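You operate a simulated robot arm through the tools that you are given. There is no shell and no other tool. Be economical: measure what you need, move in short steps, check, and stop when the job is done.

You run a simulated robot arm. Do the job below in one go: nothing can be reset, and whatever is moved stays where it is left.

## Task
Vacuum the dust off the cleaning bench, then stop the extractor.
Fine: start the extractor, open the inlet slide and leave it open; grey nozzle back on the tool board. Set down upright: grey nozzle. What is to be rubbed or washed off counts as gone when no trace of it is left.

The check looks at the end state, three seconds after you hand in, the way a careful person would. Anything else that was tipped, shoved, dropped, spilled or broken makes it a failure.

## Robot
A 6-joint arm with a two-finger parallel gripper, fixed in place. Base frame: the origin is at the foot of the arm, x ahead of it, y to its left, z up. Readings come in mm, degrees, newtons and seconds.
With the tool pointing down near the work surface it reaches from about 200 to 420 mm from the base axis. Its first joint turns from -115.0 to 115.0 degrees. Payload 4.2 kg.
The TCP is the grasp point between the finger pads, 23 mm short of the fingertips. In the tool frame z runs along the fingers and y along their closing line. Largest opening 94 mm; finger width 38, thickness 10; the body of the gripper, 54 by 96 mm, starts 39 mm behind the TCP.
Orientation is that of the tool frame in the base frame, as a unit quaternion [w, x, y, z]. With the fingers straight down and closing along the base's y, the tool's x points along the base's -x, its y along +y and its z along -z.

## Interface
- The arm moves only by the tool play_rows. Its argument "motion" is a list of rows, each a list of 6 numbers: the shift along the tool's x, y, z in mm, then the turn, a rotation vector about the tool's x, y, z in degrees. In form: [[dx, dy, dz, rx, ry, rz], ...]. A call has 1 to 12 rows; each row is the pose to reach, as a shift and turn from the pose commanded when the call began, along the tool's axes at that moment. "claw" is the gripper command, from -1 (shut) to 1 (fully open), values between in proportion, set as the call begins (left out, the last holds). A row lasts 0.2 s, in which the tool goes at most 50 mm and 8.6 degrees; a call with a longer step from one row to the next is refused whole, and so is a gripper value outside its range. Where a pose cannot be reached the arm comes as near as it can. A force on the tool above 40 N (or 10 N above the force at the start of the call, whichever is more), or a blocked arm, ends the call early, and 0.2 s more pass. Each finger travels about 108 mm/s and halts on what it meets, pressing with about 42 N; the grip force reading is that of the motor and also rises with nothing between the fingers. The clock runs only during rows and for 0.2 s after the last one: add rows that repeat a pose to give the fingers time. The reply holds the time, the measured pose of the TCP, the force on the tool along the base axes, the opening and the grip force, in the units named above and with some noise, with the torque about the TCP (base axes, N m) and any sound that the robot's microphone picked up, and new pictures: "views" is both (left out), scene, wrist or none.
- Cameras (640 x 400 px; columns grow to the right, rows downward): "scene" is fixed at [214.6, 484.6, 1731.1]; the picture's right is [-0.79, -0.62, 0.00], its down [-0.34, 0.44, -0.83] and it looks along [0.51, -0.65, -0.56] (base axes); focal length 330 px, centre (320, 200). "wrist" rides on the gripper at [86, 16, -75] in the tool frame; the picture's right is [-0.18, 0.98, 0.00], its down [-0.58, -0.11, -0.81] and it looks along [-0.79, -0.15, 0.59] (tool axes); focal length 243 px, centre (320, 200). There is no depth. A picture from a camera that has moved, and an enlarged one, comes with that camera's place and axes in the base frame and with its lens. The place of the scene camera against the robot may be out by one fixed shift of up to 25 mm in any direction.
- move_column(by): slides the trunk up (or, below 0, down) by that many mm; the arm rides with it, the base frame stays. It gives what a move gives, with no picture.
- inspect(camera, box): a new picture of the part [left, top, right, bottom] of that camera's present view, enlarged. It takes no simulated time.
- hand_in(): hands the job in; it is judged then, once.

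Go step by step. Nothing tells you positions but the pictures and the camera data: compare them with the known pose of the tool, close in by small moves and look again before you grip or let go. The budget is 120 turns and 200 pictures, counting those below and the enlarged ones. Unless the task says otherwise, let go and move clear before handing in, and close with one line.

The tools are called after "Call:" by a JSON object that holds its "method" and its "body". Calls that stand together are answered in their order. play_rows: Moves the arm, as the interface text tells. Its arguments: {"type":"object","properties":{"motion":{"type":"array"},"claw":{"type":"number"},"views":{"type":"string","enum":["both","scene","wrist","none"]}},"required":["motion"]} The other tools are called the same way: move_column (by) slides the trunk up or down; inspect (camera, box) takes an enlarged picture of a part of a camera's view; hand_in () hands the job in.

At the start:

```text
clock: 0.0
tcp_pos: [579.2, -166.7, 1432.9]
orientation: [-0.001, 0.001, 1.0, 0.001]
ft_force: [0.1, -0.3, 0.1]
ft_torque: [0.0, -0.02, -0.01]
width: 94.0
finger_force: 0.1
trunk travel left (down, up): [-825.0, 165.0]
```

scene: 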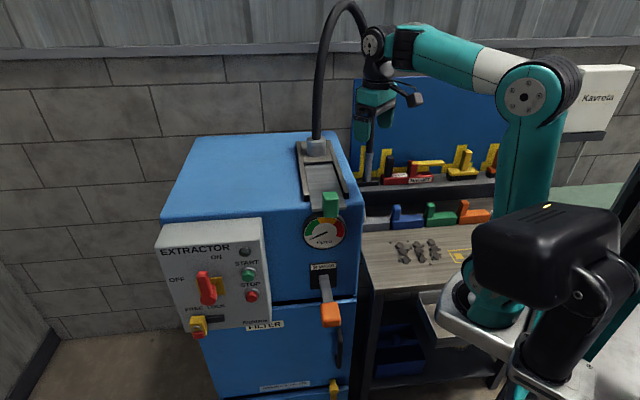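
wrist: 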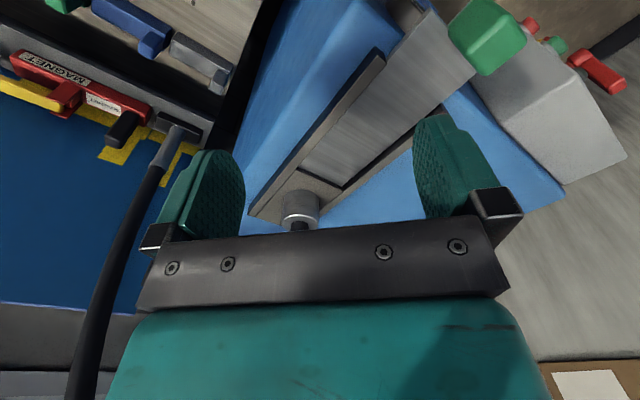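

I see an extractor cabinet with a control panel, a slide on top, a gauge, and a bench with dust and tool boards behind. I'll enlarge the important parts first.

Call:
{"method": "inspect", "body": {"camera": "scene", "box": [150, 210, 350, 340]}}

Call:
{"method": "inspect", "body": {"camera": "scene", "box": [280, 110, 400, 210]}}

Call:
{"method": "inspect", "body": {"camera": "scene", "box": [350, 130, 510, 280]}}

Call:
{"method": "inspect", "body": {"camera": "wrist", "box": [0, 0, 320, 200]}}

```text
3.08 times, centred on (250, 275) of scene
camera zoom: at [214.6, 484.6, 1731.1], right [-0.79, -0.62, 0.0], down [-0.34, 0.44, -0.83], along [0.51, -0.65, -0.56], focal length 1015 px, centre (535, -31)
```

zoom: 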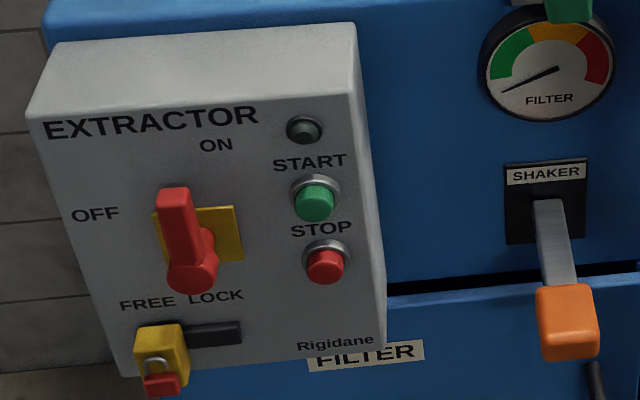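

```text
4.00 times, centred on (340, 160) of scene
camera zoom: at [214.6, 484.6, 1731.1], right [-0.79, -0.62, 0.0], down [-0.34, 0.44, -0.83], along [0.51, -0.65, -0.56], focal length 1320 px, centre (240, 360)
```

zoom: 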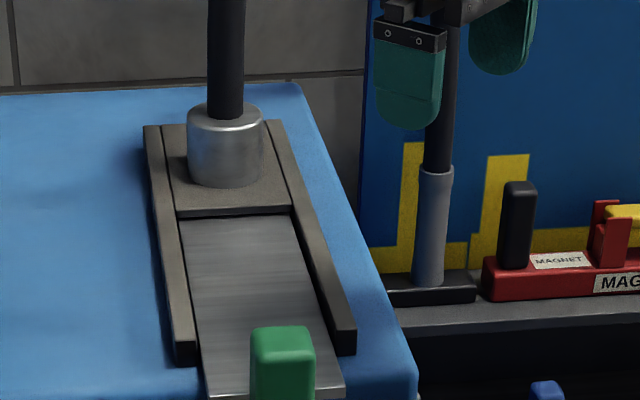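

```text
2.67 times, centred on (430, 205) of scene
camera zoom: at [214.6, 484.6, 1731.1], right [-0.79, -0.62, 0.0], down [-0.34, 0.44, -0.83], along [0.51, -0.65, -0.56], focal length 880 px, centre (27, 187)
```

zoom: 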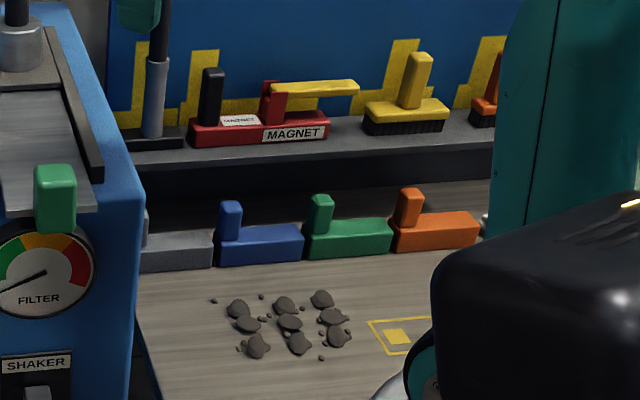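

```text
2.00 times, centred on (160, 100) of wrist
camera zoom: at [493.7, -152.3, 1508.1], right [0.18, 0.98, 0.0], down [0.58, -0.11, 0.81], along [0.79, -0.15, -0.59], focal length 485 px, centre (640, 400)
```

zoom: 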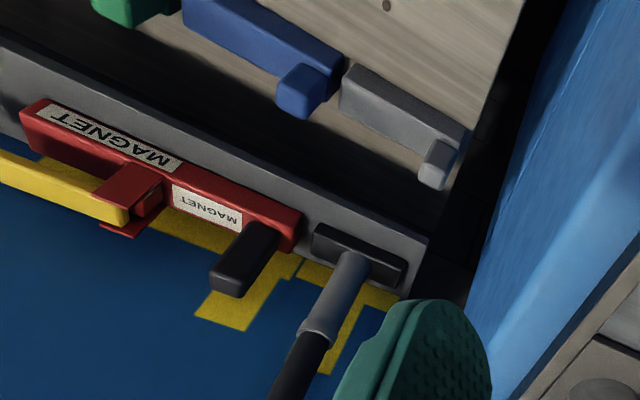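

The wrist camera also shows the control box at its upper right. I'll enlarge that area to triangulate the controls.

Call:
{"method": "inspect", "body": {"camera": "wrist", "box": [240, 0, 640, 250]}}

Call:
{"method": "inspect", "body": {"camera": "scene", "box": [400, 0, 640, 400]}}

```text
1.60 times, centred on (440, 125) of wrist
camera zoom: at [493.7, -152.3, 1508.1], right [0.18, 0.98, 0.0], down [0.58, -0.11, 0.81], along [0.79, -0.15, -0.59], focal length 388 px, centre (128, 320)
```

zoom: 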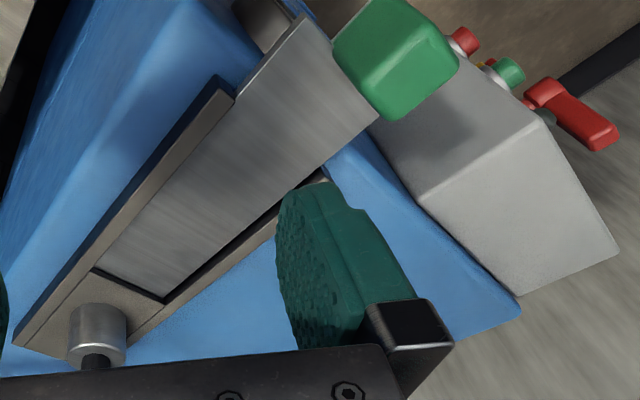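

```text
1.00 times, centred on (520, 200) of scene (not enlarged: the box is as wide or as high as the picture)
camera zoom: at [214.6, 484.6, 1731.1], right [-0.79, -0.62, 0.0], down [-0.34, 0.44, -0.83], along [0.51, -0.65, -0.56], focal length 330 px, centre (120, 200)
```

zoom: 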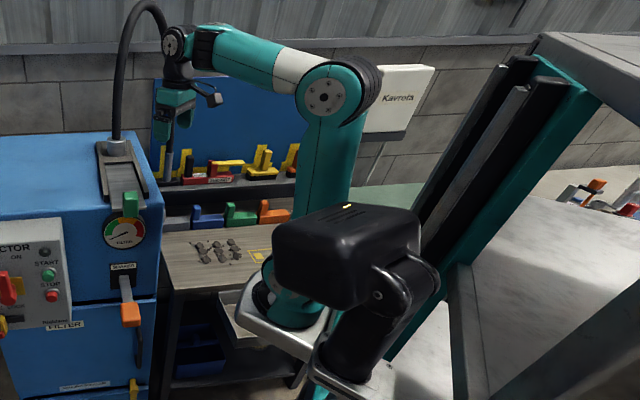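

From triangulating, START is about (700,151,1127), STOP about (702,151,1050), and the slide knob about (602,-50,1305). The bench and cabinet are yawed roughly 45° to the base frame. I'll move the hand back and to the left so the wrist camera can see the panel face.

Call:
{"method": "play_rows", "body": {"motion": [[30, 30, 0, 0, 0, 0], [60, 60, 0, 0, 0, 0], [90, 95, 0, 0, 0, 0], [120, 130, 0, 0, 0, 0], [140, 165, 0, 0, 0, 0], [150, 200, 0, 0, 0, 0]], "views": "both"}}

```text
clock: 1.4
tcp_pos: [429.0, 32.2, 1433.9]
orientation: [0.0, 0.0, 1.0, 0.0]
ft_force: [0.2, -0.4, 0.5]
ft_torque: [0.01, 0.01, 0.03]
width: 94.2
finger_force: 0.1
trunk travel left (down, up): [-825.0, 165.0]
camera wrist: at [343.0, 47.1, 1507.7], right [0.18, 0.98, 0.0], down [0.58, -0.11, 0.81], along [0.79, -0.15, -0.59], focal length 243 px, centre (320, 200)
```

scene: 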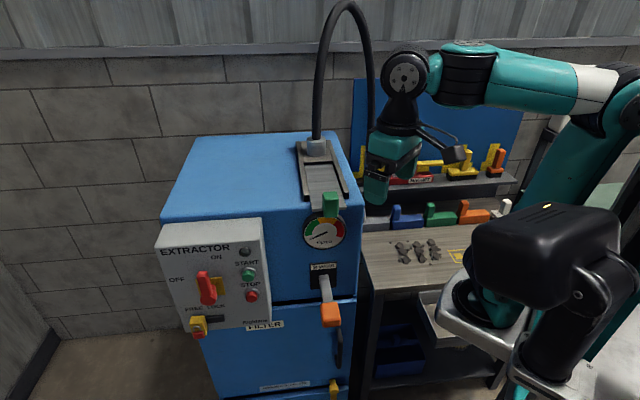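
wrist: 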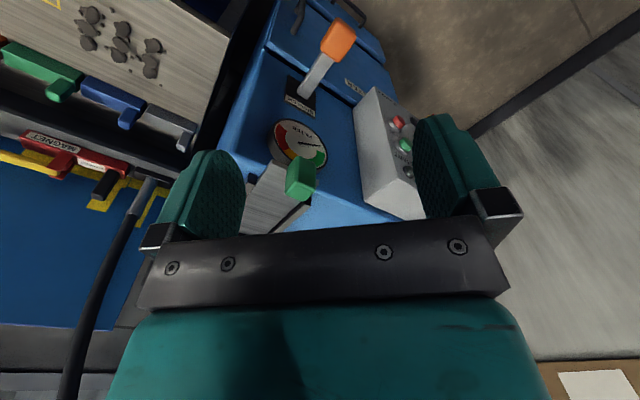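

The panel face is partly hidden by the finger, but the dust, knob and nozzle are now in view. I'll enlarge these parts for better picks.

Call:
{"method": "inspect", "body": {"camera": "wrist", "box": [0, 0, 240, 220]}}

Call:
{"method": "inspect", "body": {"camera": "wrist", "box": [220, 0, 460, 240]}}

```text
1.82 times, centred on (120, 110) of wrist
camera zoom: at [343.0, 47.1, 1507.7], right [0.18, 0.98, 0.0], down [0.58, -0.11, 0.81], along [0.79, -0.15, -0.59], focal length 441 px, centre (684, 364)
```

zoom: 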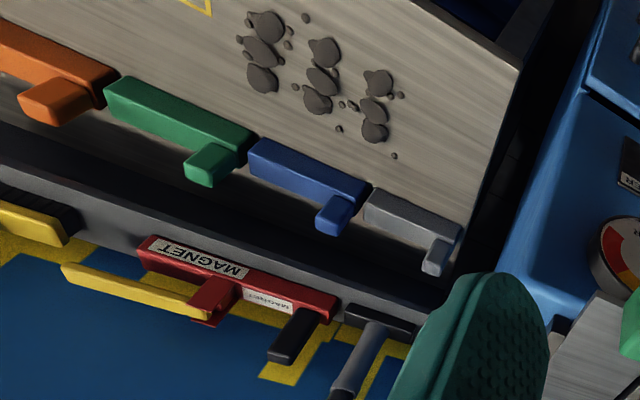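

```text
1.67 times, centred on (340, 120) of wrist
camera zoom: at [343.0, 47.1, 1507.7], right [0.18, 0.98, 0.0], down [0.58, -0.11, 0.81], along [0.79, -0.15, -0.59], focal length 404 px, centre (287, 333)
```

zoom: 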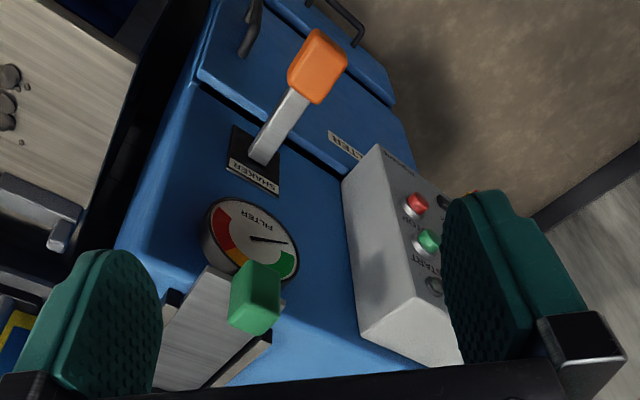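

Now I'll yaw the hand about 32° so the panel sits between the fingers in the wrist view.

Call:
{"method": "play_rows", "body": {"motion": [[0, 25, 0, 0, 0, -8], [0, 50, 0, 0, 0, -16], [0, 75, 0, 0, 0, -24], [0, 100, 0, 0, 0, -32]], "views": "both"}}

```text
clock: 2.4
tcp_pos: [428.7, 132.3, 1431.5]
orientation: [0.0, -0.276, 0.961, 0.0]
ft_force: [-0.7, -0.6, -0.5]
ft_torque: [0.02, -0.01, 0.03]
width: 94.0
finger_force: 0.2
trunk travel left (down, up): [-825.0, 165.0]
camera wrist: at [347.0, 99.0, 1506.7], right [-0.37, 0.93, 0.0], down [0.55, 0.22, 0.81], along [0.75, 0.3, -0.59], focal length 243 px, centre (320, 200)
```

scene: 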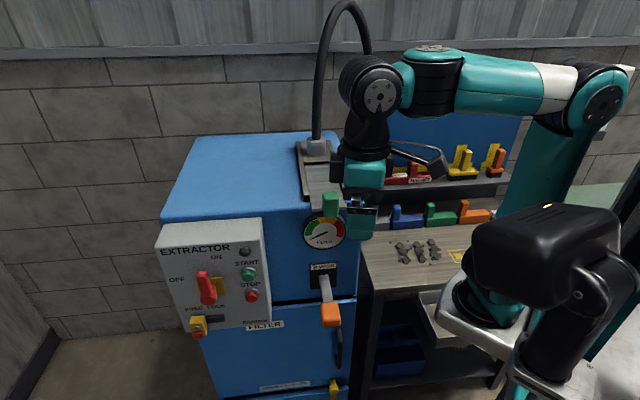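
wrist: 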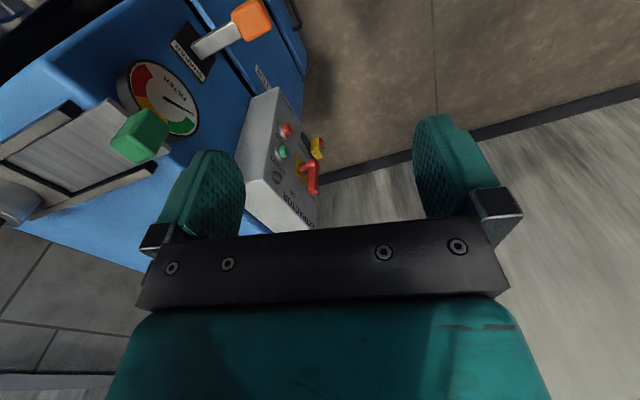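

Call:
{"method": "inspect", "body": {"camera": "wrist", "box": [230, 80, 350, 240]}}

Call:
{"method": "inspect", "body": {"camera": "scene", "box": [155, 235, 275, 340]}}

Call:
{"method": "inspect", "body": {"camera": "wrist", "box": [0, 0, 280, 240]}}

```text
2.50 times, centred on (290, 160) of wrist
camera zoom: at [347.0, 99.0, 1506.7], right [-0.37, 0.93, 0.0], down [0.55, 0.22, 0.81], along [0.75, 0.3, -0.59], focal length 606 px, centre (395, 300)
```

zoom: 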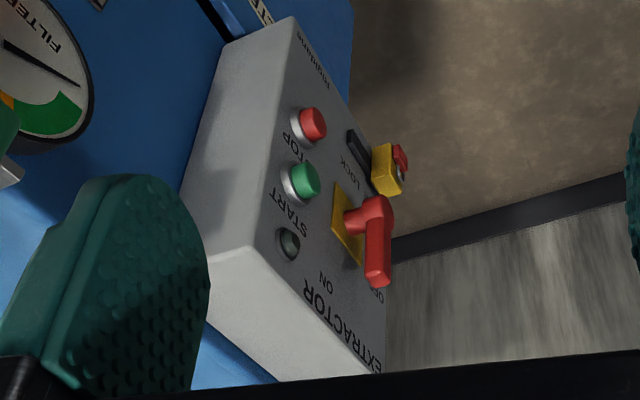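

```text
3.81 times, centred on (215, 288) of scene
camera zoom: at [214.6, 484.6, 1731.1], right [-0.79, -0.62, 0.0], down [-0.34, 0.44, -0.83], along [0.51, -0.65, -0.56], focal length 1257 px, centre (720, -133)
```

zoom: 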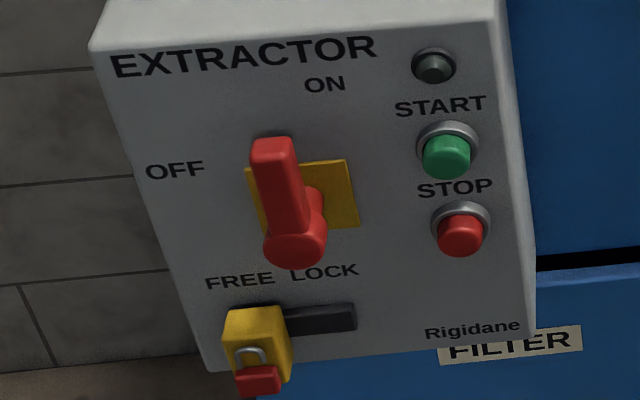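

```text
1.67 times, centred on (140, 120) of wrist
camera zoom: at [347.0, 99.0, 1506.7], right [-0.37, 0.93, 0.0], down [0.55, 0.22, 0.81], along [0.75, 0.3, -0.59], focal length 404 px, centre (620, 333)
```

zoom: 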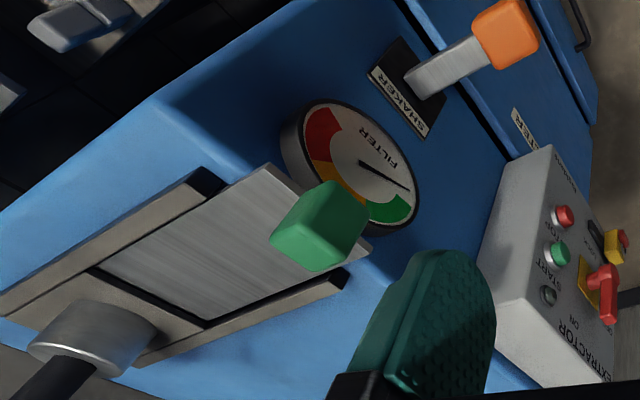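

The main switch points straight up at ON, the padlock is on FREE, and the lamp is dark, so only START needs pressing. Next I'll swing the hand out in front of the panel, yawing to face it.

Call:
{"method": "play_rows", "body": {"motion": [[-19, 10, 0, 0, 0, 8], [-39, 20, 0, 0, 0, 16], [-58, 30, 0, 0, 0, 24], [-78, 40, 0, 0, 0, 32], [-97, 50, 0, 0, 0, 40], [-116, 60, 0, 0, 0, 48], [-136, 70, 0, 0, 0, 56], [-155, 80, 0, 0, 0, 64], [-175, 89, 0, 0, 0, 72]], "views": "both"}}

```text
clock: 4.4
tcp_pos: [529.6, 299.7, 1434.9]
orientation: [0.0, 0.343, 0.939, 0.0]
ft_force: [-0.4, -0.9, 0.5]
ft_torque: [0.06, -0.05, 0.0]
width: 94.1
finger_force: 0.1
trunk travel left (down, up): [-825.0, 165.0]
camera wrist: at [475.2, 366.7, 1508.9], right [0.77, 0.63, 0.0], down [0.37, -0.46, 0.81], along [0.51, -0.62, -0.59], focal length 243 px, centre (320, 200)
```

scene: 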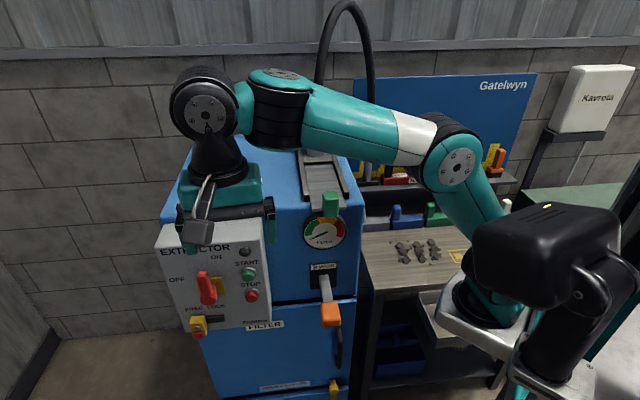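
wrist: 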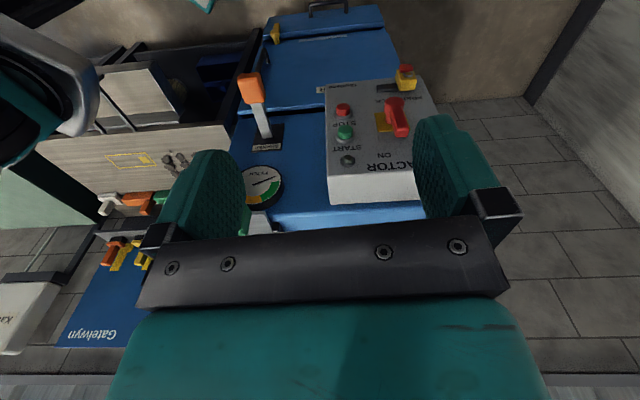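

Good frontal view of the panel. I'll enlarge it for exact positions.

Call:
{"method": "inspect", "body": {"camera": "wrist", "box": [230, 50, 440, 210]}}

```text
2.50 times, centred on (335, 130) of wrist
camera zoom: at [475.2, 366.7, 1508.9], right [0.77, 0.63, 0.0], down [0.37, -0.46, 0.81], along [0.51, -0.62, -0.59], focal length 606 px, centre (282, 375)
```

zoom: 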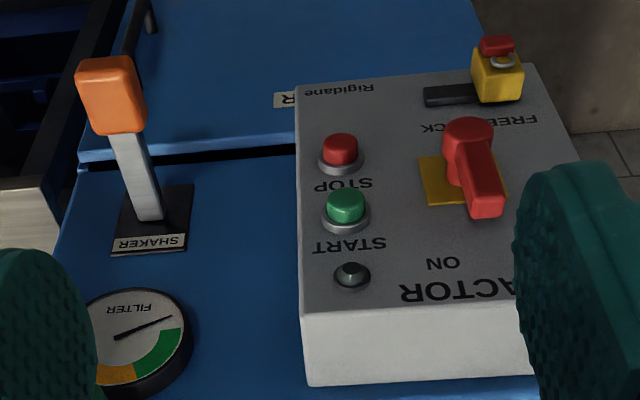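

START is near (708,160,1115) and STOP near (708,160,1040), with the panel's inward direction about (0.64,-0.77). I'll close the fingers and pitch the hand forward toward horizontal.

Call:
{"method": "play_rows", "body": {"motion": [[0, 0, 0, 0, -8, 0], [0, 0, 0, 0, -16, 0], [0, 0, 0, 0, -24, 0], [0, 0, 0, 0, -32, 0], [0, 0, 0, 0, -40, 0], [0, 0, 0, 0, -48, 0], [0, 0, 0, 0, -56, 0], [0, 0, 0, 0, -64, 0], [0, 0, 0, 0, -72, 0]], "claw": -1, "views": "both"}}

```text
clock: 6.4
tcp_pos: [523.3, 282.7, 1413.3]
orientation: [0.19, 0.335, 0.921, -0.066]
ft_force: [0.3, -0.6, -0.2]
ft_torque: [0.01, -0.01, 0.02]
width: 0.0
finger_force: 41.9
out of reach, approached as far as the arm can: row 3, 4, 5, 6, 7, 8, 9
trunk travel left (down, up): [-825.0, 165.0]
camera wrist: at [451.1, 363.3, 1448.3], right [0.76, 0.65, 0.08], down [0.09, -0.23, 0.97], along [0.64, -0.73, -0.23], focal length 243 px, centre (320, 200)
```

scene: 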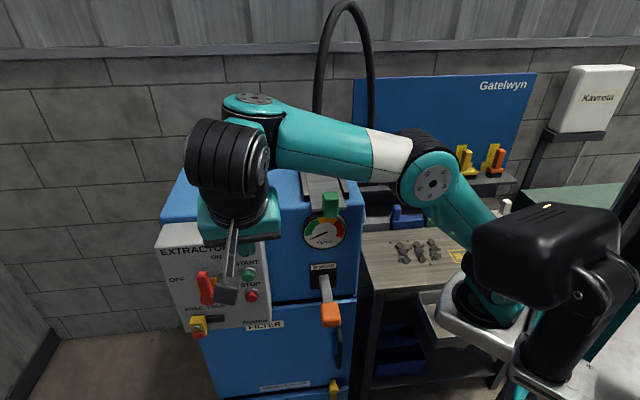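
wrist: 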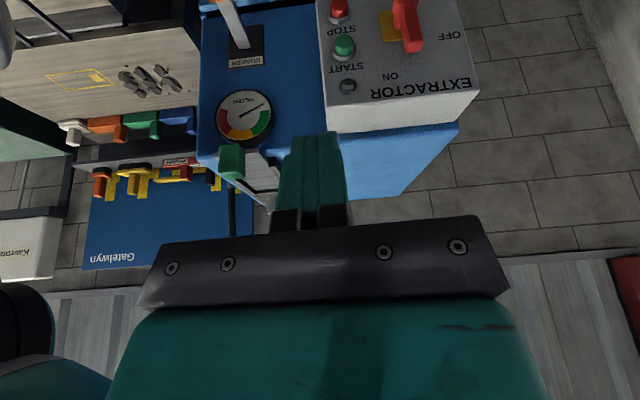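

The arm stopped at about 23° of pitch. I'll check which pose now counts as commanded before moving on.

Call:
{"method": "play_rows", "body": {"motion": [[0, 0, 0, 0, 0, 0]], "views": "none"}}

```text
clock: 6.8
tcp_pos: [524.6, 283.7, 1413.1]
orientation: [0.189, 0.335, 0.921, -0.065]
ft_force: [0.3, 0.0, 0.3]
ft_torque: [0.0, 0.01, -0.02]
width: 0.0
finger_force: 42.5
trunk travel left (down, up): [-825.0, 165.0]
```

Call:
{"method": "play_rows", "body": {"motion": [[18, 0, 41, 0, 0, 0], [35, 0, 83, 0, 0, 0], [53, -1, 124, 0, 0, 0], [71, -1, 165, 0, 0, 0], [89, -1, 207, 0, 0, 0], [106, -2, 248, 0, 0, 0], [106, -2, 248, 0, -8, 0], [106, -2, 248, 0, -16, 0], [106, -2, 248, 0, -24, 0], [106, -2, 248, 0, -32, 0]], "views": "both"}}

```text
clock: 9.0
tcp_pos: [601.1, 359.8, 1162.5]
orientation: [0.204, 0.328, 0.919, -0.072]
ft_force: [0.3, -1.0, -0.1]
ft_torque: [0.02, -0.03, 0.01]
width: 0.1
finger_force: 42.3
out of reach, approached as far as the arm can: row 1, 2, 3, 4, 5, 6, 7, 8, 9, 10
trunk travel left (down, up): [-825.0, 165.0]
camera wrist: at [526.7, 439.9, 1192.4], right [0.75, 0.66, 0.08], down [0.07, -0.21, 0.98], along [0.66, -0.73, -0.2], focal length 243 px, centre (320, 200)
```

scene: 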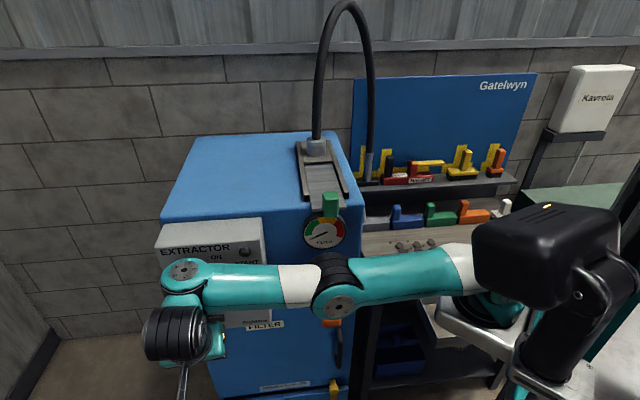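
wrist: 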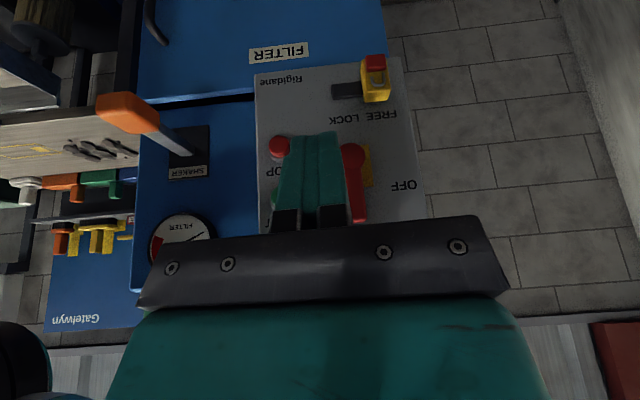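

The tilt toward the panel hits a wrist-joint limit near 25°, so a steep hand with about 20° of forward tilt will have to do; the fingertips still lead the hand body. I'll move to a pre-press point about 60 mm off START.

Call:
{"method": "play_rows", "body": {"motion": [[0, 0, 0, 0, 6, 0], [-25, -18, 21, 0, 6, 0], [-49, -35, 42, 0, 6, 0], [-74, -53, 63, 0, 6, 0], [-98, -71, 84, 0, 6, 0]], "views": "both"}}

```text
clock: 10.2
tcp_pos: [661.5, 315.0, 1130.9]
orientation: [0.156, 0.332, 0.929, -0.054]
ft_force: [-0.7, 1.3, 1.1]
ft_torque: [-0.06, 0.0, -0.03]
width: 0.1
finger_force: 42.3
out of reach, approached as far as the arm can: row 2, 3, 4, 5
trunk travel left (down, up): [-825.0, 165.0]
camera wrist: at [590.0, 393.8, 1173.5], right [0.76, 0.65, 0.06], down [0.15, -0.27, 0.95], along [0.64, -0.71, -0.3], focal length 243 px, centre (320, 200)
```

scene: 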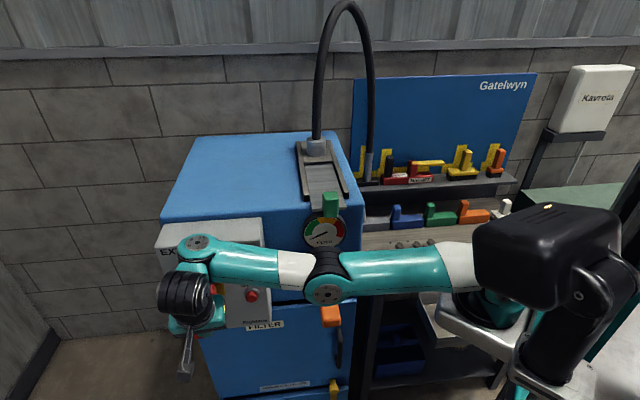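
wrist: 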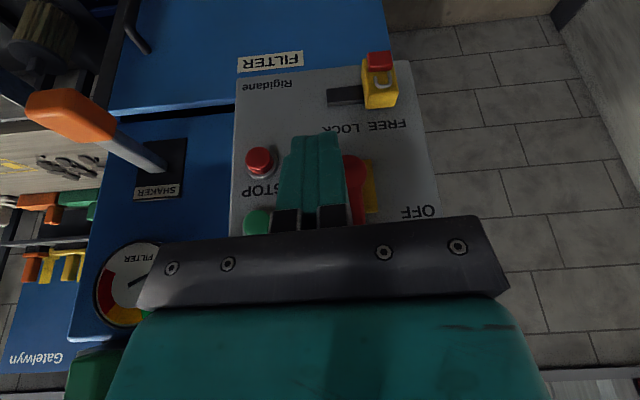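

The tool is drifting because the arm is nearly straight. I'll retry a small step in the remaining direction with a bit less tilt and see how it responds.

Call:
{"method": "play_rows", "body": {"motion": [[0, 0, 0, 0, 6, 0], [-5, -20, -10, 0, 6, 0], [-10, -40, -20, 0, 6, 0]], "views": "none"}}

```text
clock: 11.0
tcp_pos: [662.5, 311.9, 1139.7]
orientation: [0.106, 0.334, 0.936, -0.036]
ft_force: [0.5, -1.0, -1.2]
ft_torque: [-0.01, 0.01, -0.01]
width: 0.0
finger_force: 42.7
out of reach, approached as far as the arm can: row 2, 3
trunk travel left (down, up): [-825.0, 165.0]
```

The arm is stretched straight, which is singular for pulling inward. I'll lift it up and back so the elbow bends again.

Call:
{"method": "play_rows", "body": {"motion": [[-1, -5, -30, 0, 0, 0], [-1, -10, -60, 0, 0, 0], [-2, -15, -90, 0, 0, 0], [-2, -20, -120, 0, 0, 0], [-3, -26, -153, 0, 0, 0], [-3, -46, -193, 0, 0, 0]], "views": "scene"}}

```text
clock: 12.4
tcp_pos: [600.5, 305.5, 1327.2]
orientation: [0.105, 0.334, 0.936, -0.038]
ft_force: [-0.9, 0.7, -0.8]
ft_torque: [-0.01, 0.0, -0.01]
width: 0.0
finger_force: 42.4
trunk travel left (down, up): [-825.0, 165.0]
```

scene: 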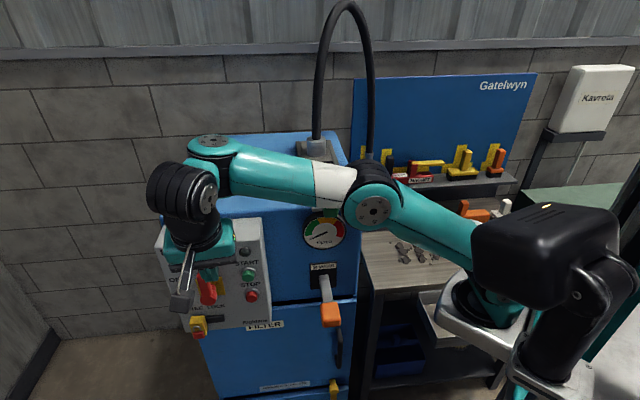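

The elbow is bent again and the pose reachable. I'll position horizontally in front of START at this height, add some tilt, then use the trunk to descend.

Call:
{"method": "play_rows", "body": {"motion": [[-26, -8, 6, 0, 0, 0], [-51, -17, 12, 0, 0, 0], [-77, -25, 18, 0, 0, 0], [-77, -25, 18, 0, -8, 0]], "views": "wrist"}}

```text
clock: 13.4
tcp_pos: [651.1, 236.8, 1332.7]
orientation: [0.172, 0.331, 0.926, -0.061]
ft_force: [-0.6, 1.1, -0.1]
ft_torque: [0.01, 0.01, 0.02]
width: 0.1
finger_force: 41.5
out of reach, approached as far as the arm can: row 4
trunk travel left (down, up): [-825.0, 165.0]
camera wrist: at [578.4, 316.5, 1372.4], right [0.76, 0.65, 0.07], down [0.13, -0.25, 0.96], along [0.64, -0.72, -0.27], focal length 243 px, centre (320, 200)
```

wrist: 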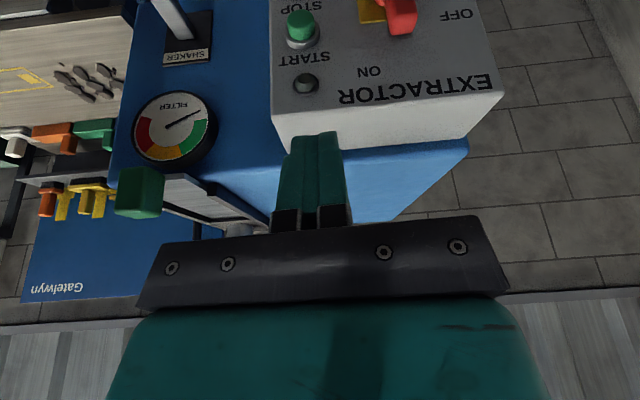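

Laterally aligned, with about 95 mm to the button. Lowering the trunk by 205 mm.

Call:
{"method": "move_column", "body": {"by": -205}}

Call:
{"method": "inspect", "body": {"camera": "wrist", "box": [160, 0, 480, 240]}}

Call:
{"method": "inspect", "body": {"camera": "scene", "box": [140, 140, 400, 340]}}

```text
clock: 15.6
tcp_pos: [650.1, 238.3, 1128.8]
orientation: [0.171, 0.33, 0.926, -0.061]
ft_force: [-0.6, 0.2, -0.8]
ft_torque: [0.01, 0.0, 0.0]
width: 0.0
finger_force: 42.0
trunk travel left (down, up): [-620.0, 370.0]
```

```text
1.67 times, centred on (320, 120) of wrist
camera zoom: at [578.0, 317.3, 1167.3], right [0.76, 0.65, 0.07], down [0.13, -0.25, 0.96], along [0.64, -0.72, -0.27], focal length 404 px, centre (320, 333)
```

zoom: 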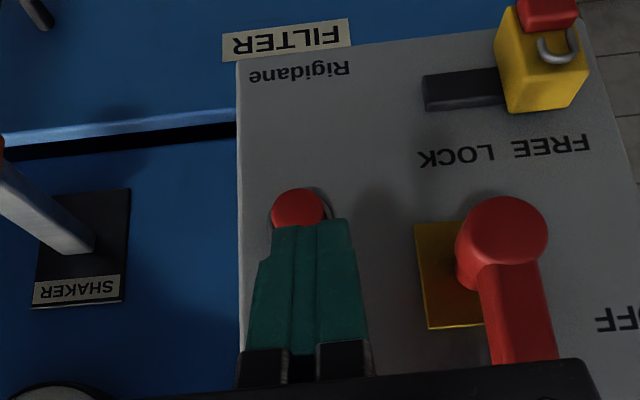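

```text
2.00 times, centred on (270, 240) of scene
camera zoom: at [214.6, 484.6, 1731.1], right [-0.79, -0.62, 0.0], down [-0.34, 0.44, -0.83], along [0.51, -0.65, -0.56], focal length 660 px, centre (420, 120)
```

zoom: 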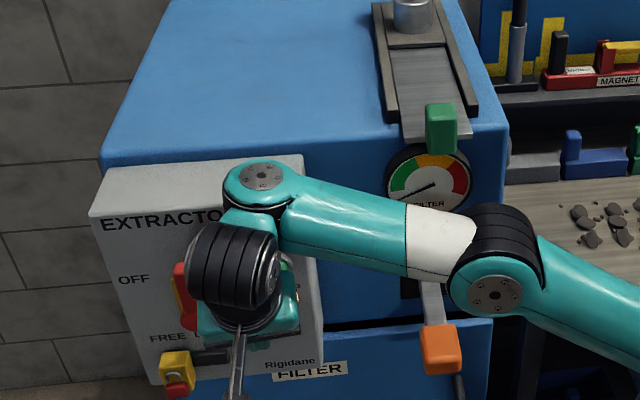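

Everything lines up and the tips are at START height. I'll advance 55 mm toward the button.

Call:
{"method": "play_rows", "body": {"motion": [[-18, -4, 7, 0, 0, 0], [-34, -7, 13, 0, 0, 0], [-50, -11, 19, 0, 0, 0]], "views": "both"}}

```text
clock: 16.4
tcp_pos: [686.3, 198.5, 1132.4]
orientation: [0.17, 0.33, 0.927, -0.061]
ft_force: [0.3, 0.0, 0.4]
ft_torque: [-0.01, 0.01, 0.01]
width: 0.1
finger_force: 42.0
out of reach, approached as far as the arm can: row 2, 3
trunk travel left (down, up): [-620.0, 370.0]
camera wrist: at [615.0, 277.2, 1170.8], right [0.76, 0.65, 0.06], down [0.13, -0.25, 0.96], along [0.64, -0.72, -0.27], focal length 243 px, centre (320, 200)
```

scene: 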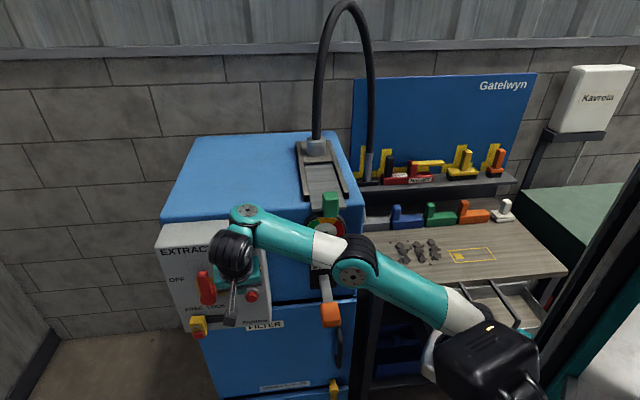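
wrist: 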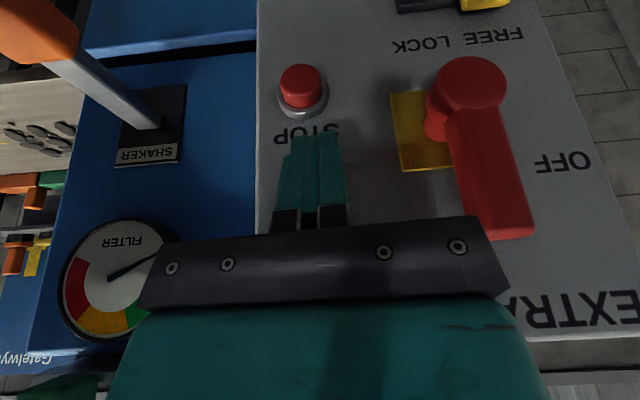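

Fingertips are about 17 mm short of START and 7 mm left of it. Reducing tilt slightly and pressing.

Call:
{"method": "play_rows", "body": {"motion": [[-3, -6, 1, 0, 3, 0], [-9, -8, 5, 0, 3, 0], [-14, -9, 8, 0, 3, 0], [-19, -10, 11, 0, 3, 0], [-24, -11, 13, 0, 3, 0], [-28, -12, 15, 0, 3, 0]], "views": "both"}}

```text
clock: 17.3
tcp_pos: [691.0, 187.9, 1131.4]
orientation: [0.145, 0.329, 0.932, -0.05]
ft_force: [-26.3, 10.8, 1.6]
ft_torque: [-0.43, -1.38, -0.63]
width: 0.0
finger_force: 41.8
trunk travel left (down, up): [-620.0, 370.0]
stopped in row 4: the force on the tool passed its limit at 47 N (the readings are from after the stop); the commanded pose is now the measured one
camera wrist: at [619.9, 264.6, 1176.0], right [0.75, 0.65, 0.06], down [0.17, -0.28, 0.94], along [0.63, -0.7, -0.33], focal length 243 px, centre (320, 200)
```

scene: 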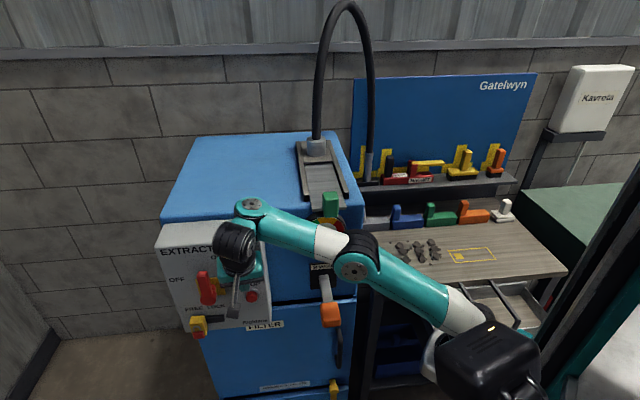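
wrist: 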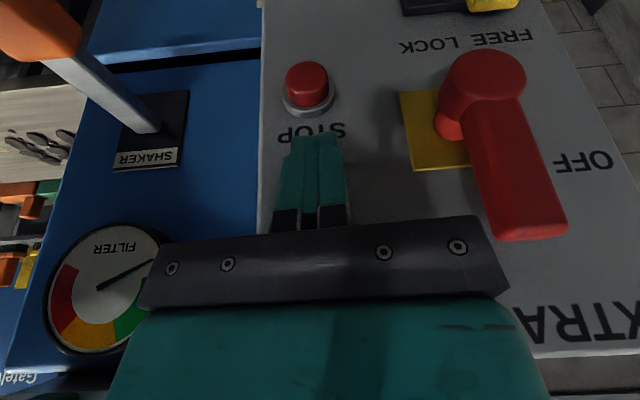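

No start sound, and the torque shows contact about 45 mm above the TCP, so the gripper body is hitting the lamp. I'll back off, bring the hand vertical and yaw it toward the arm's radial direction, where much more forward tilt is available.

Call:
{"method": "play_rows", "body": {"motion": [[37, 8, -12, 0, 0, 0], [75, 16, -24, 0, 0, 0], [75, 16, -24, 0, 8, 0], [75, 16, -24, 0, 16, 0]], "views": "none"}}

Call:
{"method": "play_rows", "body": {"motion": [[0, 0, 0, 0, 0, -8], [0, 0, 0, 0, 0, -16], [0, 0, 0, 0, 0, -22]], "views": "none"}}

Call:
{"method": "play_rows", "body": {"motion": [[0, 0, 0, 0, -8, 0], [0, 0, 0, 0, -16, 0], [0, 0, 0, 0, -24, 0], [0, 0, 0, 0, -32, 0], [0, 0, 0, 0, -40, 0], [0, 0, 0, 0, -48, 0], [0, 0, 0, 0, -55, 0]], "views": "both"}}

```text
clock: 18.3
tcp_pos: [643.9, 248.0, 1128.7]
orientation: [0.013, 0.335, 0.942, -0.004]
ft_force: [0.7, 0.7, 0.0]
ft_torque: [-0.02, 0.03, -0.01]
width: 0.3
finger_force: 42.3
trunk travel left (down, up): [-620.0, 370.0]
```

```text
clock: 19.1
tcp_pos: [641.0, 247.3, 1128.7]
orientation: [0.012, 0.148, 0.989, -0.007]
ft_force: [-0.3, 0.0, 0.6]
ft_torque: [-0.02, 0.0, -0.03]
width: 0.0
finger_force: 42.2
trunk travel left (down, up): [-620.0, 370.0]
```

```text
clock: 20.7
tcp_pos: [696.4, 252.4, 1172.8]
orientation: [0.3, 0.126, 0.945, -0.016]
ft_force: [-0.7, 0.2, 0.1]
ft_torque: [0.0, 0.0, 0.05]
width: 0.0
finger_force: 42.1
out of reach, approached as far as the arm can: row 2, 3, 4, 5, 6, 7
trunk travel left (down, up): [-620.0, 370.0]
camera wrist: at [590.8, 295.2, 1184.8], right [0.39, 0.91, 0.15], down [-0.02, -0.15, 0.99], along [0.92, -0.39, -0.04], focal length 243 px, centre (320, 200)
```

scene: 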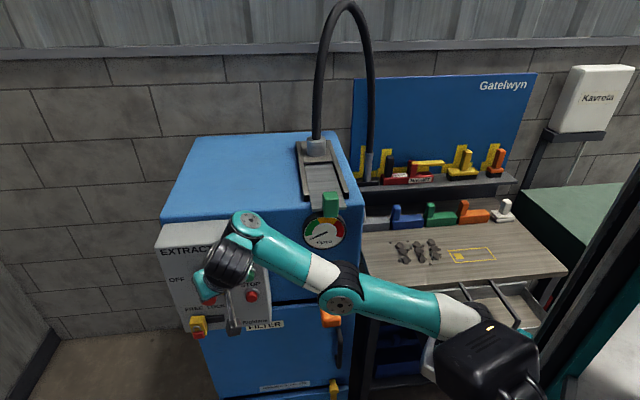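
wrist: 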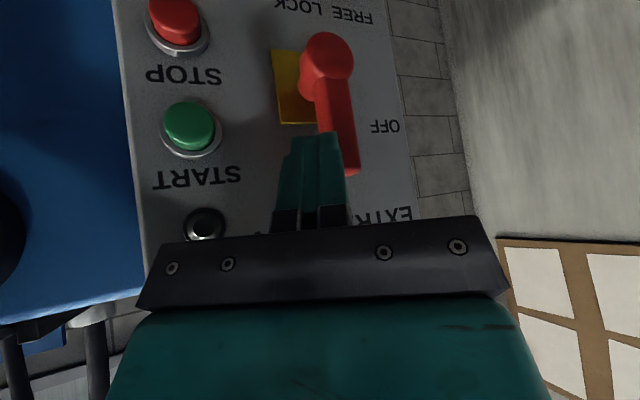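

The arm has folded into an elbow-down posture and can't retract from there. I'll raise the trunk again, then straighten and lift so the elbow goes back up.

Call:
{"method": "move_column", "body": {"by": 205}}

Call:
{"method": "play_rows", "body": {"motion": [[-20, 2, -33, 0, 8, 0], [-40, 4, -65, 0, 16, 0], [-60, 5, -97, 0, 24, 0], [-80, 6, -130, 0, 32, 0]], "views": "scene"}}

```text
clock: 22.9
tcp_pos: [697.3, 252.4, 1377.1]
orientation: [0.3, 0.126, 0.946, -0.016]
ft_force: [-0.4, -0.1, -0.3]
ft_torque: [0.05, -0.01, 0.03]
width: 0.0
finger_force: 41.8
trunk travel left (down, up): [-825.0, 165.0]
```

```text
clock: 23.9
tcp_pos: [650.1, 203.5, 1477.7]
orientation: [0.025, 0.129, 0.991, 0.019]
ft_force: [1.4, -0.4, -1.1]
ft_torque: [0.04, 0.16, 0.01]
width: 0.1
finger_force: 42.1
out of reach, approached as far as the arm can: row 1, 2, 3, 4
trunk travel left (down, up): [-825.0, 165.0]
```

scene: 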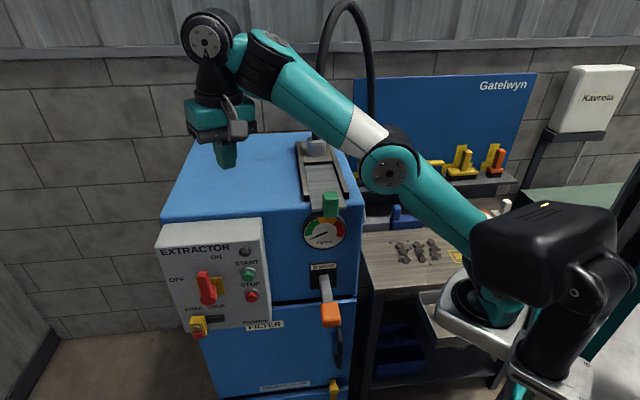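

Call:
{"method": "play_rows", "body": {"motion": [[30, -5, -20, 0, 0, 0], [60, -10, -20, 0, 0, 0], [90, -15, -20, 0, 0, 0], [120, -20, -10, 0, 0, 0], [150, -25, 0, 0, 0, 0]], "views": "scene"}}

```text
clock: 25.1
tcp_pos: [494.1, 219.5, 1471.5]
orientation: [0.027, 0.125, 0.992, 0.021]
ft_force: [0.4, 0.2, -0.7]
ft_torque: [0.02, 0.02, -0.01]
width: 0.1
finger_force: 42.0
trunk travel left (down, up): [-825.0, 165.0]
```

scene: 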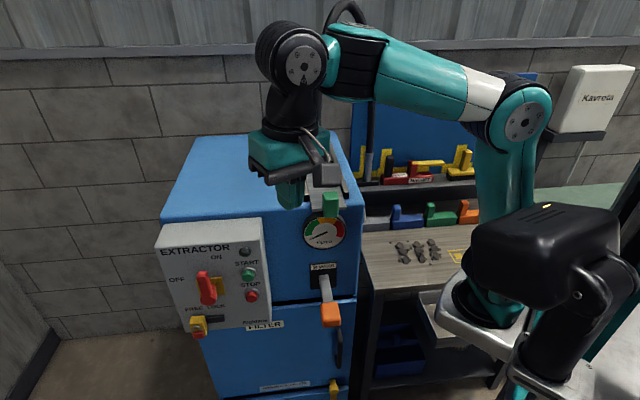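

Elbow-up restored. Now I'll try the forward pitch here, close in, where the arm has room.

Call:
{"method": "play_rows", "body": {"motion": [[0, 0, 20, 0, -8, 0], [0, 0, 40, 0, -16, 0], [0, 0, 60, 0, -24, 0], [0, 0, 80, 0, -32, 0], [0, 0, 100, 0, -40, 0], [0, 0, 120, 0, -48, 0], [0, 0, 140, 0, -56, 0]], "views": "both"}}

```text
clock: 26.7
tcp_pos: [513.0, 260.0, 1476.2]
orientation: [0.251, 0.127, 0.96, -0.008]
ft_force: [0.2, 0.3, -0.1]
ft_torque: [0.02, 0.04, -0.02]
width: 0.0
finger_force: 42.2
out of reach, approached as far as the arm can: row 1, 2, 3, 4, 5, 6, 7
trunk travel left (down, up): [-825.0, 165.0]
camera wrist: at [409.4, 300.9, 1500.3], right [0.4, 0.91, 0.14], down [0.08, -0.18, 0.98], along [0.91, -0.38, -0.14], focal length 243 px, centre (320, 200)
```

scene: 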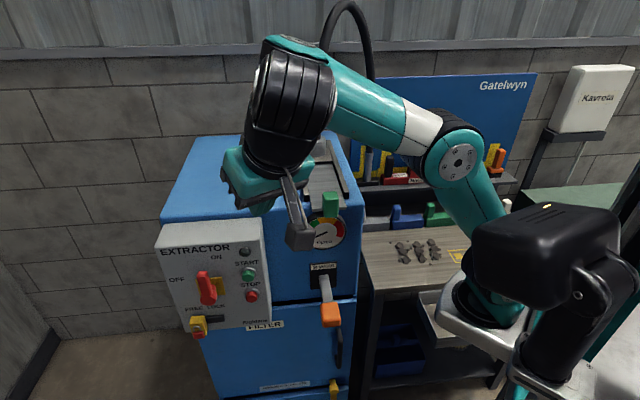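
wrist: 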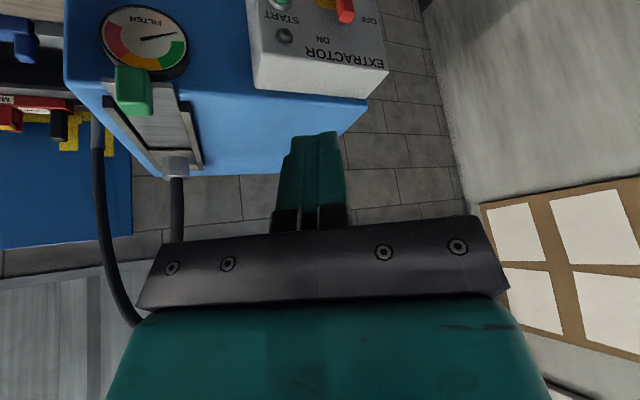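

I need to learn which tilt directions the wrist allows. I'll return to vertical and probe small tilts about both tool axes.

Call:
{"method": "play_rows", "body": {"motion": [[0, 0, 0, 0, 8, 0], [0, 0, 0, 0, 16, 0], [0, 0, 0, 0, 24, 0], [0, 0, 0, 0, 29, 0], [25, -30, 0, 0, 29, 0]], "views": "none"}}

Call:
{"method": "play_rows", "body": {"motion": [[0, 0, 0, 8, 0, 0], [0, 0, 0, 16, 0, 0], [0, 0, 0, 24, 0, 0], [0, 0, 0, 32, 0, 0], [0, 0, 0, 24, 0, 0], [0, 0, 0, 16, 0, 0], [0, 0, 0, 8, 0, 0], [0, 0, 0, 0, 0, 0], [0, 0, 0, -8, 0, 0], [0, 0, 0, -16, 0, 0], [0, 0, 0, -24, 0, 0], [0, 0, 0, -32, 0, 0]], "views": "scene"}}

```text
clock: 27.9
tcp_pos: [488.5, 247.7, 1467.5]
orientation: [0.001, 0.124, 0.992, 0.024]
ft_force: [0.4, 1.4, 1.0]
ft_torque: [-0.01, 0.02, -0.01]
width: 0.2
finger_force: 41.9
trunk travel left (down, up): [-825.0, 165.0]
```

```text
clock: 30.5
tcp_pos: [521.5, 280.0, 1539.7]
orientation: [0.035, 0.12, 0.947, 0.297]
ft_force: [0.3, -0.6, 1.1]
ft_torque: [0.0, 0.01, 0.02]
width: 0.0
finger_force: 42.1
out of reach, approached as far as the arm can: row 2, 3, 4, 5, 9, 10, 11, 12
trunk travel left (down, up): [-825.0, 165.0]
```

scene: 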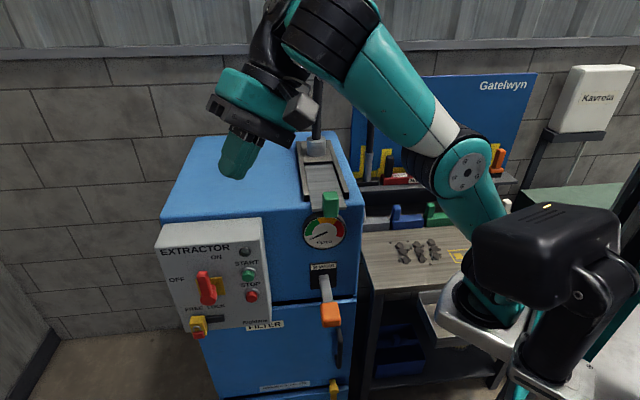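

Those limits are a plain reach effect: at this height the wrist is at the edge of the arm's sphere. I'll untilt and come down 220 mm, where the wrist has slack, then pitch forward again.

Call:
{"method": "play_rows", "body": {"motion": [[0, -25, 36, 8, 0, 0], [0, -50, 72, 16, 0, 0], [-1, -75, 108, 24, 0, 0], [-1, -100, 144, 32, 0, 0], [-1, -125, 180, 34, 0, 0]], "views": "none"}}

Call:
{"method": "play_rows", "body": {"motion": [[0, 0, 0, 0, -8, 0], [0, 0, 0, 0, -16, 0], [0, 0, 0, 0, -24, 0], [0, 0, 0, 0, -32, 0], [0, 0, 0, 0, -40, 0], [0, 0, 0, 0, -48, 0], [0, 0, 0, 0, -55, 0]], "views": "both"}}

```text
clock: 31.7
tcp_pos: [532.5, 295.8, 1339.0]
orientation: [0.0, 0.124, 0.992, 0.005]
ft_force: [-0.1, 0.4, 0.2]
ft_torque: [0.0, -0.03, 0.0]
width: 0.0
finger_force: 42.0
out of reach, approached as far as the arm can: row 1, 2, 3, 4, 5
trunk travel left (down, up): [-825.0, 165.0]
```

```text
clock: 33.3
tcp_pos: [546.8, 286.2, 1345.1]
orientation: [0.458, 0.129, 0.878, -0.054]
ft_force: [0.3, -0.2, -0.3]
ft_torque: [-0.05, 0.0, -0.04]
width: 0.0
finger_force: 42.1
out of reach, approached as far as the arm can: row 1, 2
trunk travel left (down, up): [-825.0, 165.0]
camera wrist: at [445.4, 332.6, 1318.8], right [0.37, 0.91, 0.17], down [-0.35, -0.04, 0.94], along [0.86, -0.41, 0.3], focal length 243 px, centre (320, 200)
```

scene: 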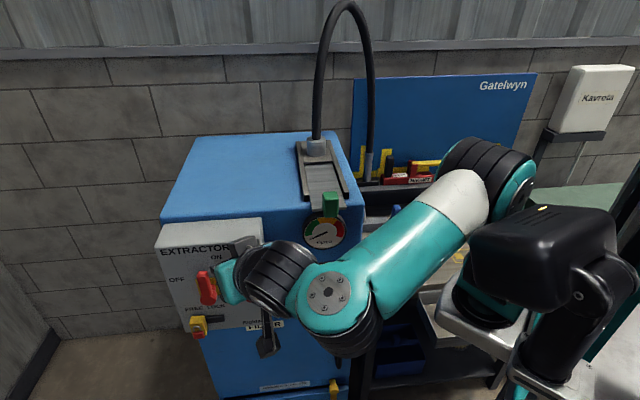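
wrist: 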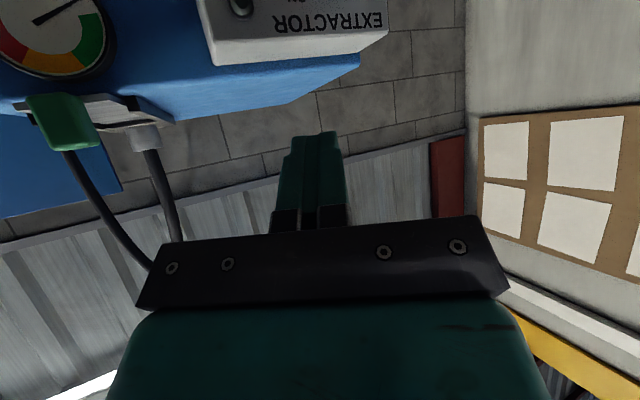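

Full 55° tilt is now available. Moving horizontally to the pre-press point, then lowering with the trunk.

Call:
{"method": "play_rows", "body": {"motion": [[-23, -14, 34, 0, 0, 0], [-46, -28, 68, 0, 0, 0], [-69, -42, 102, 0, 0, 0]], "views": "none"}}

Call:
{"method": "move_column", "body": {"by": -150}}

Call:
{"method": "inspect", "body": {"camera": "scene", "box": [140, 140, 460, 340]}}

```text
clock: 34.1
tcp_pos: [648.1, 226.8, 1337.1]
orientation: [0.457, 0.112, 0.881, -0.051]
ft_force: [-0.4, -0.3, -0.1]
ft_torque: [-0.01, -0.03, 0.0]
width: 0.0
finger_force: 42.2
trunk travel left (down, up): [-825.0, 165.0]
```

```text
clock: 35.8
tcp_pos: [646.8, 225.6, 1188.4]
orientation: [0.457, 0.114, 0.881, -0.051]
ft_force: [0.3, -0.3, -0.8]
ft_torque: [0.04, -0.02, -0.01]
width: 0.1
finger_force: 42.1
trunk travel left (down, up): [-675.0, 315.0]
```

```text
2.00 times, centred on (300, 240) of scene
camera zoom: at [214.6, 484.6, 1731.1], right [-0.79, -0.62, 0.0], down [-0.34, 0.44, -0.83], along [0.51, -0.65, -0.56], focal length 660 px, centre (360, 120)
```

zoom: 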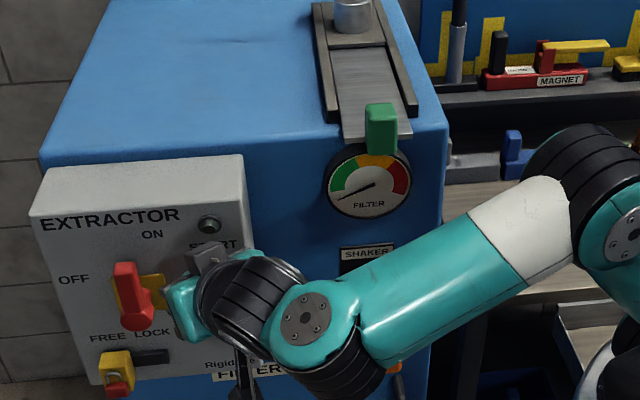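

Clear so far. Lowering the remaining 66 mm and looking.

Call:
{"method": "move_column", "body": {"by": -66}}

Call:
{"method": "inspect", "body": {"camera": "wrist", "box": [0, 0, 640, 400]}}

Call:
{"method": "inspect", "body": {"camera": "scene", "box": [140, 180, 400, 360]}}

```text
clock: 36.9
tcp_pos: [648.3, 225.5, 1123.0]
orientation: [0.457, 0.114, 0.88, -0.052]
ft_force: [0.7, 0.8, -0.1]
ft_torque: [0.04, 0.02, 0.0]
width: 0.0
finger_force: 41.9
trunk travel left (down, up): [-609.0, 381.0]
```

```text
1.00 times, centred on (320, 200) of wrist (not enlarged: the box is as wide or as high as the picture)
camera zoom: at [545.3, 268.2, 1095.2], right [0.35, 0.92, 0.16], down [-0.34, -0.04, 0.94], along [0.87, -0.38, 0.3], focal length 243 px, centre (320, 200)
```

zoom: 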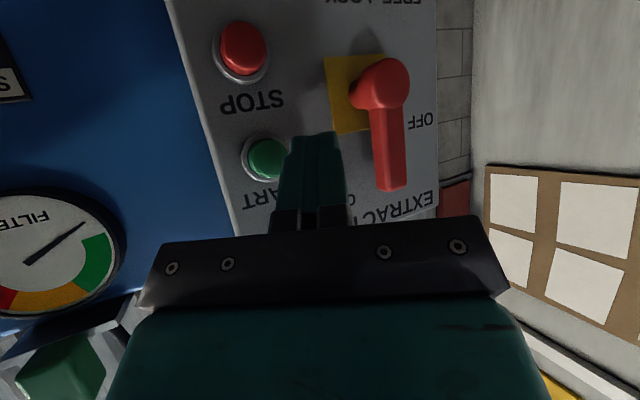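

```text
2.22 times, centred on (270, 270) of scene
camera zoom: at [214.6, 484.6, 1731.1], right [-0.79, -0.62, 0.0], down [-0.34, 0.44, -0.83], along [0.51, -0.65, -0.56], focal length 733 px, centre (431, 44)
```

zoom: 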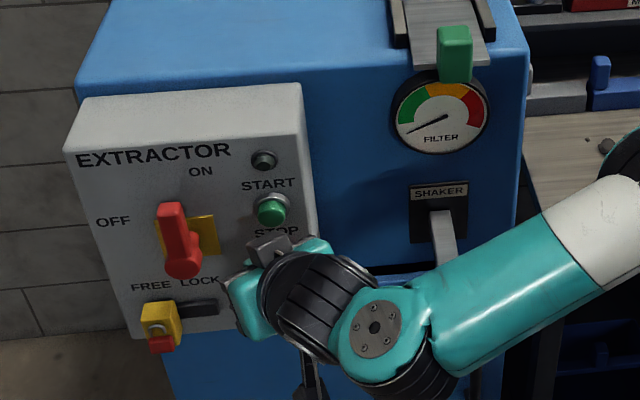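

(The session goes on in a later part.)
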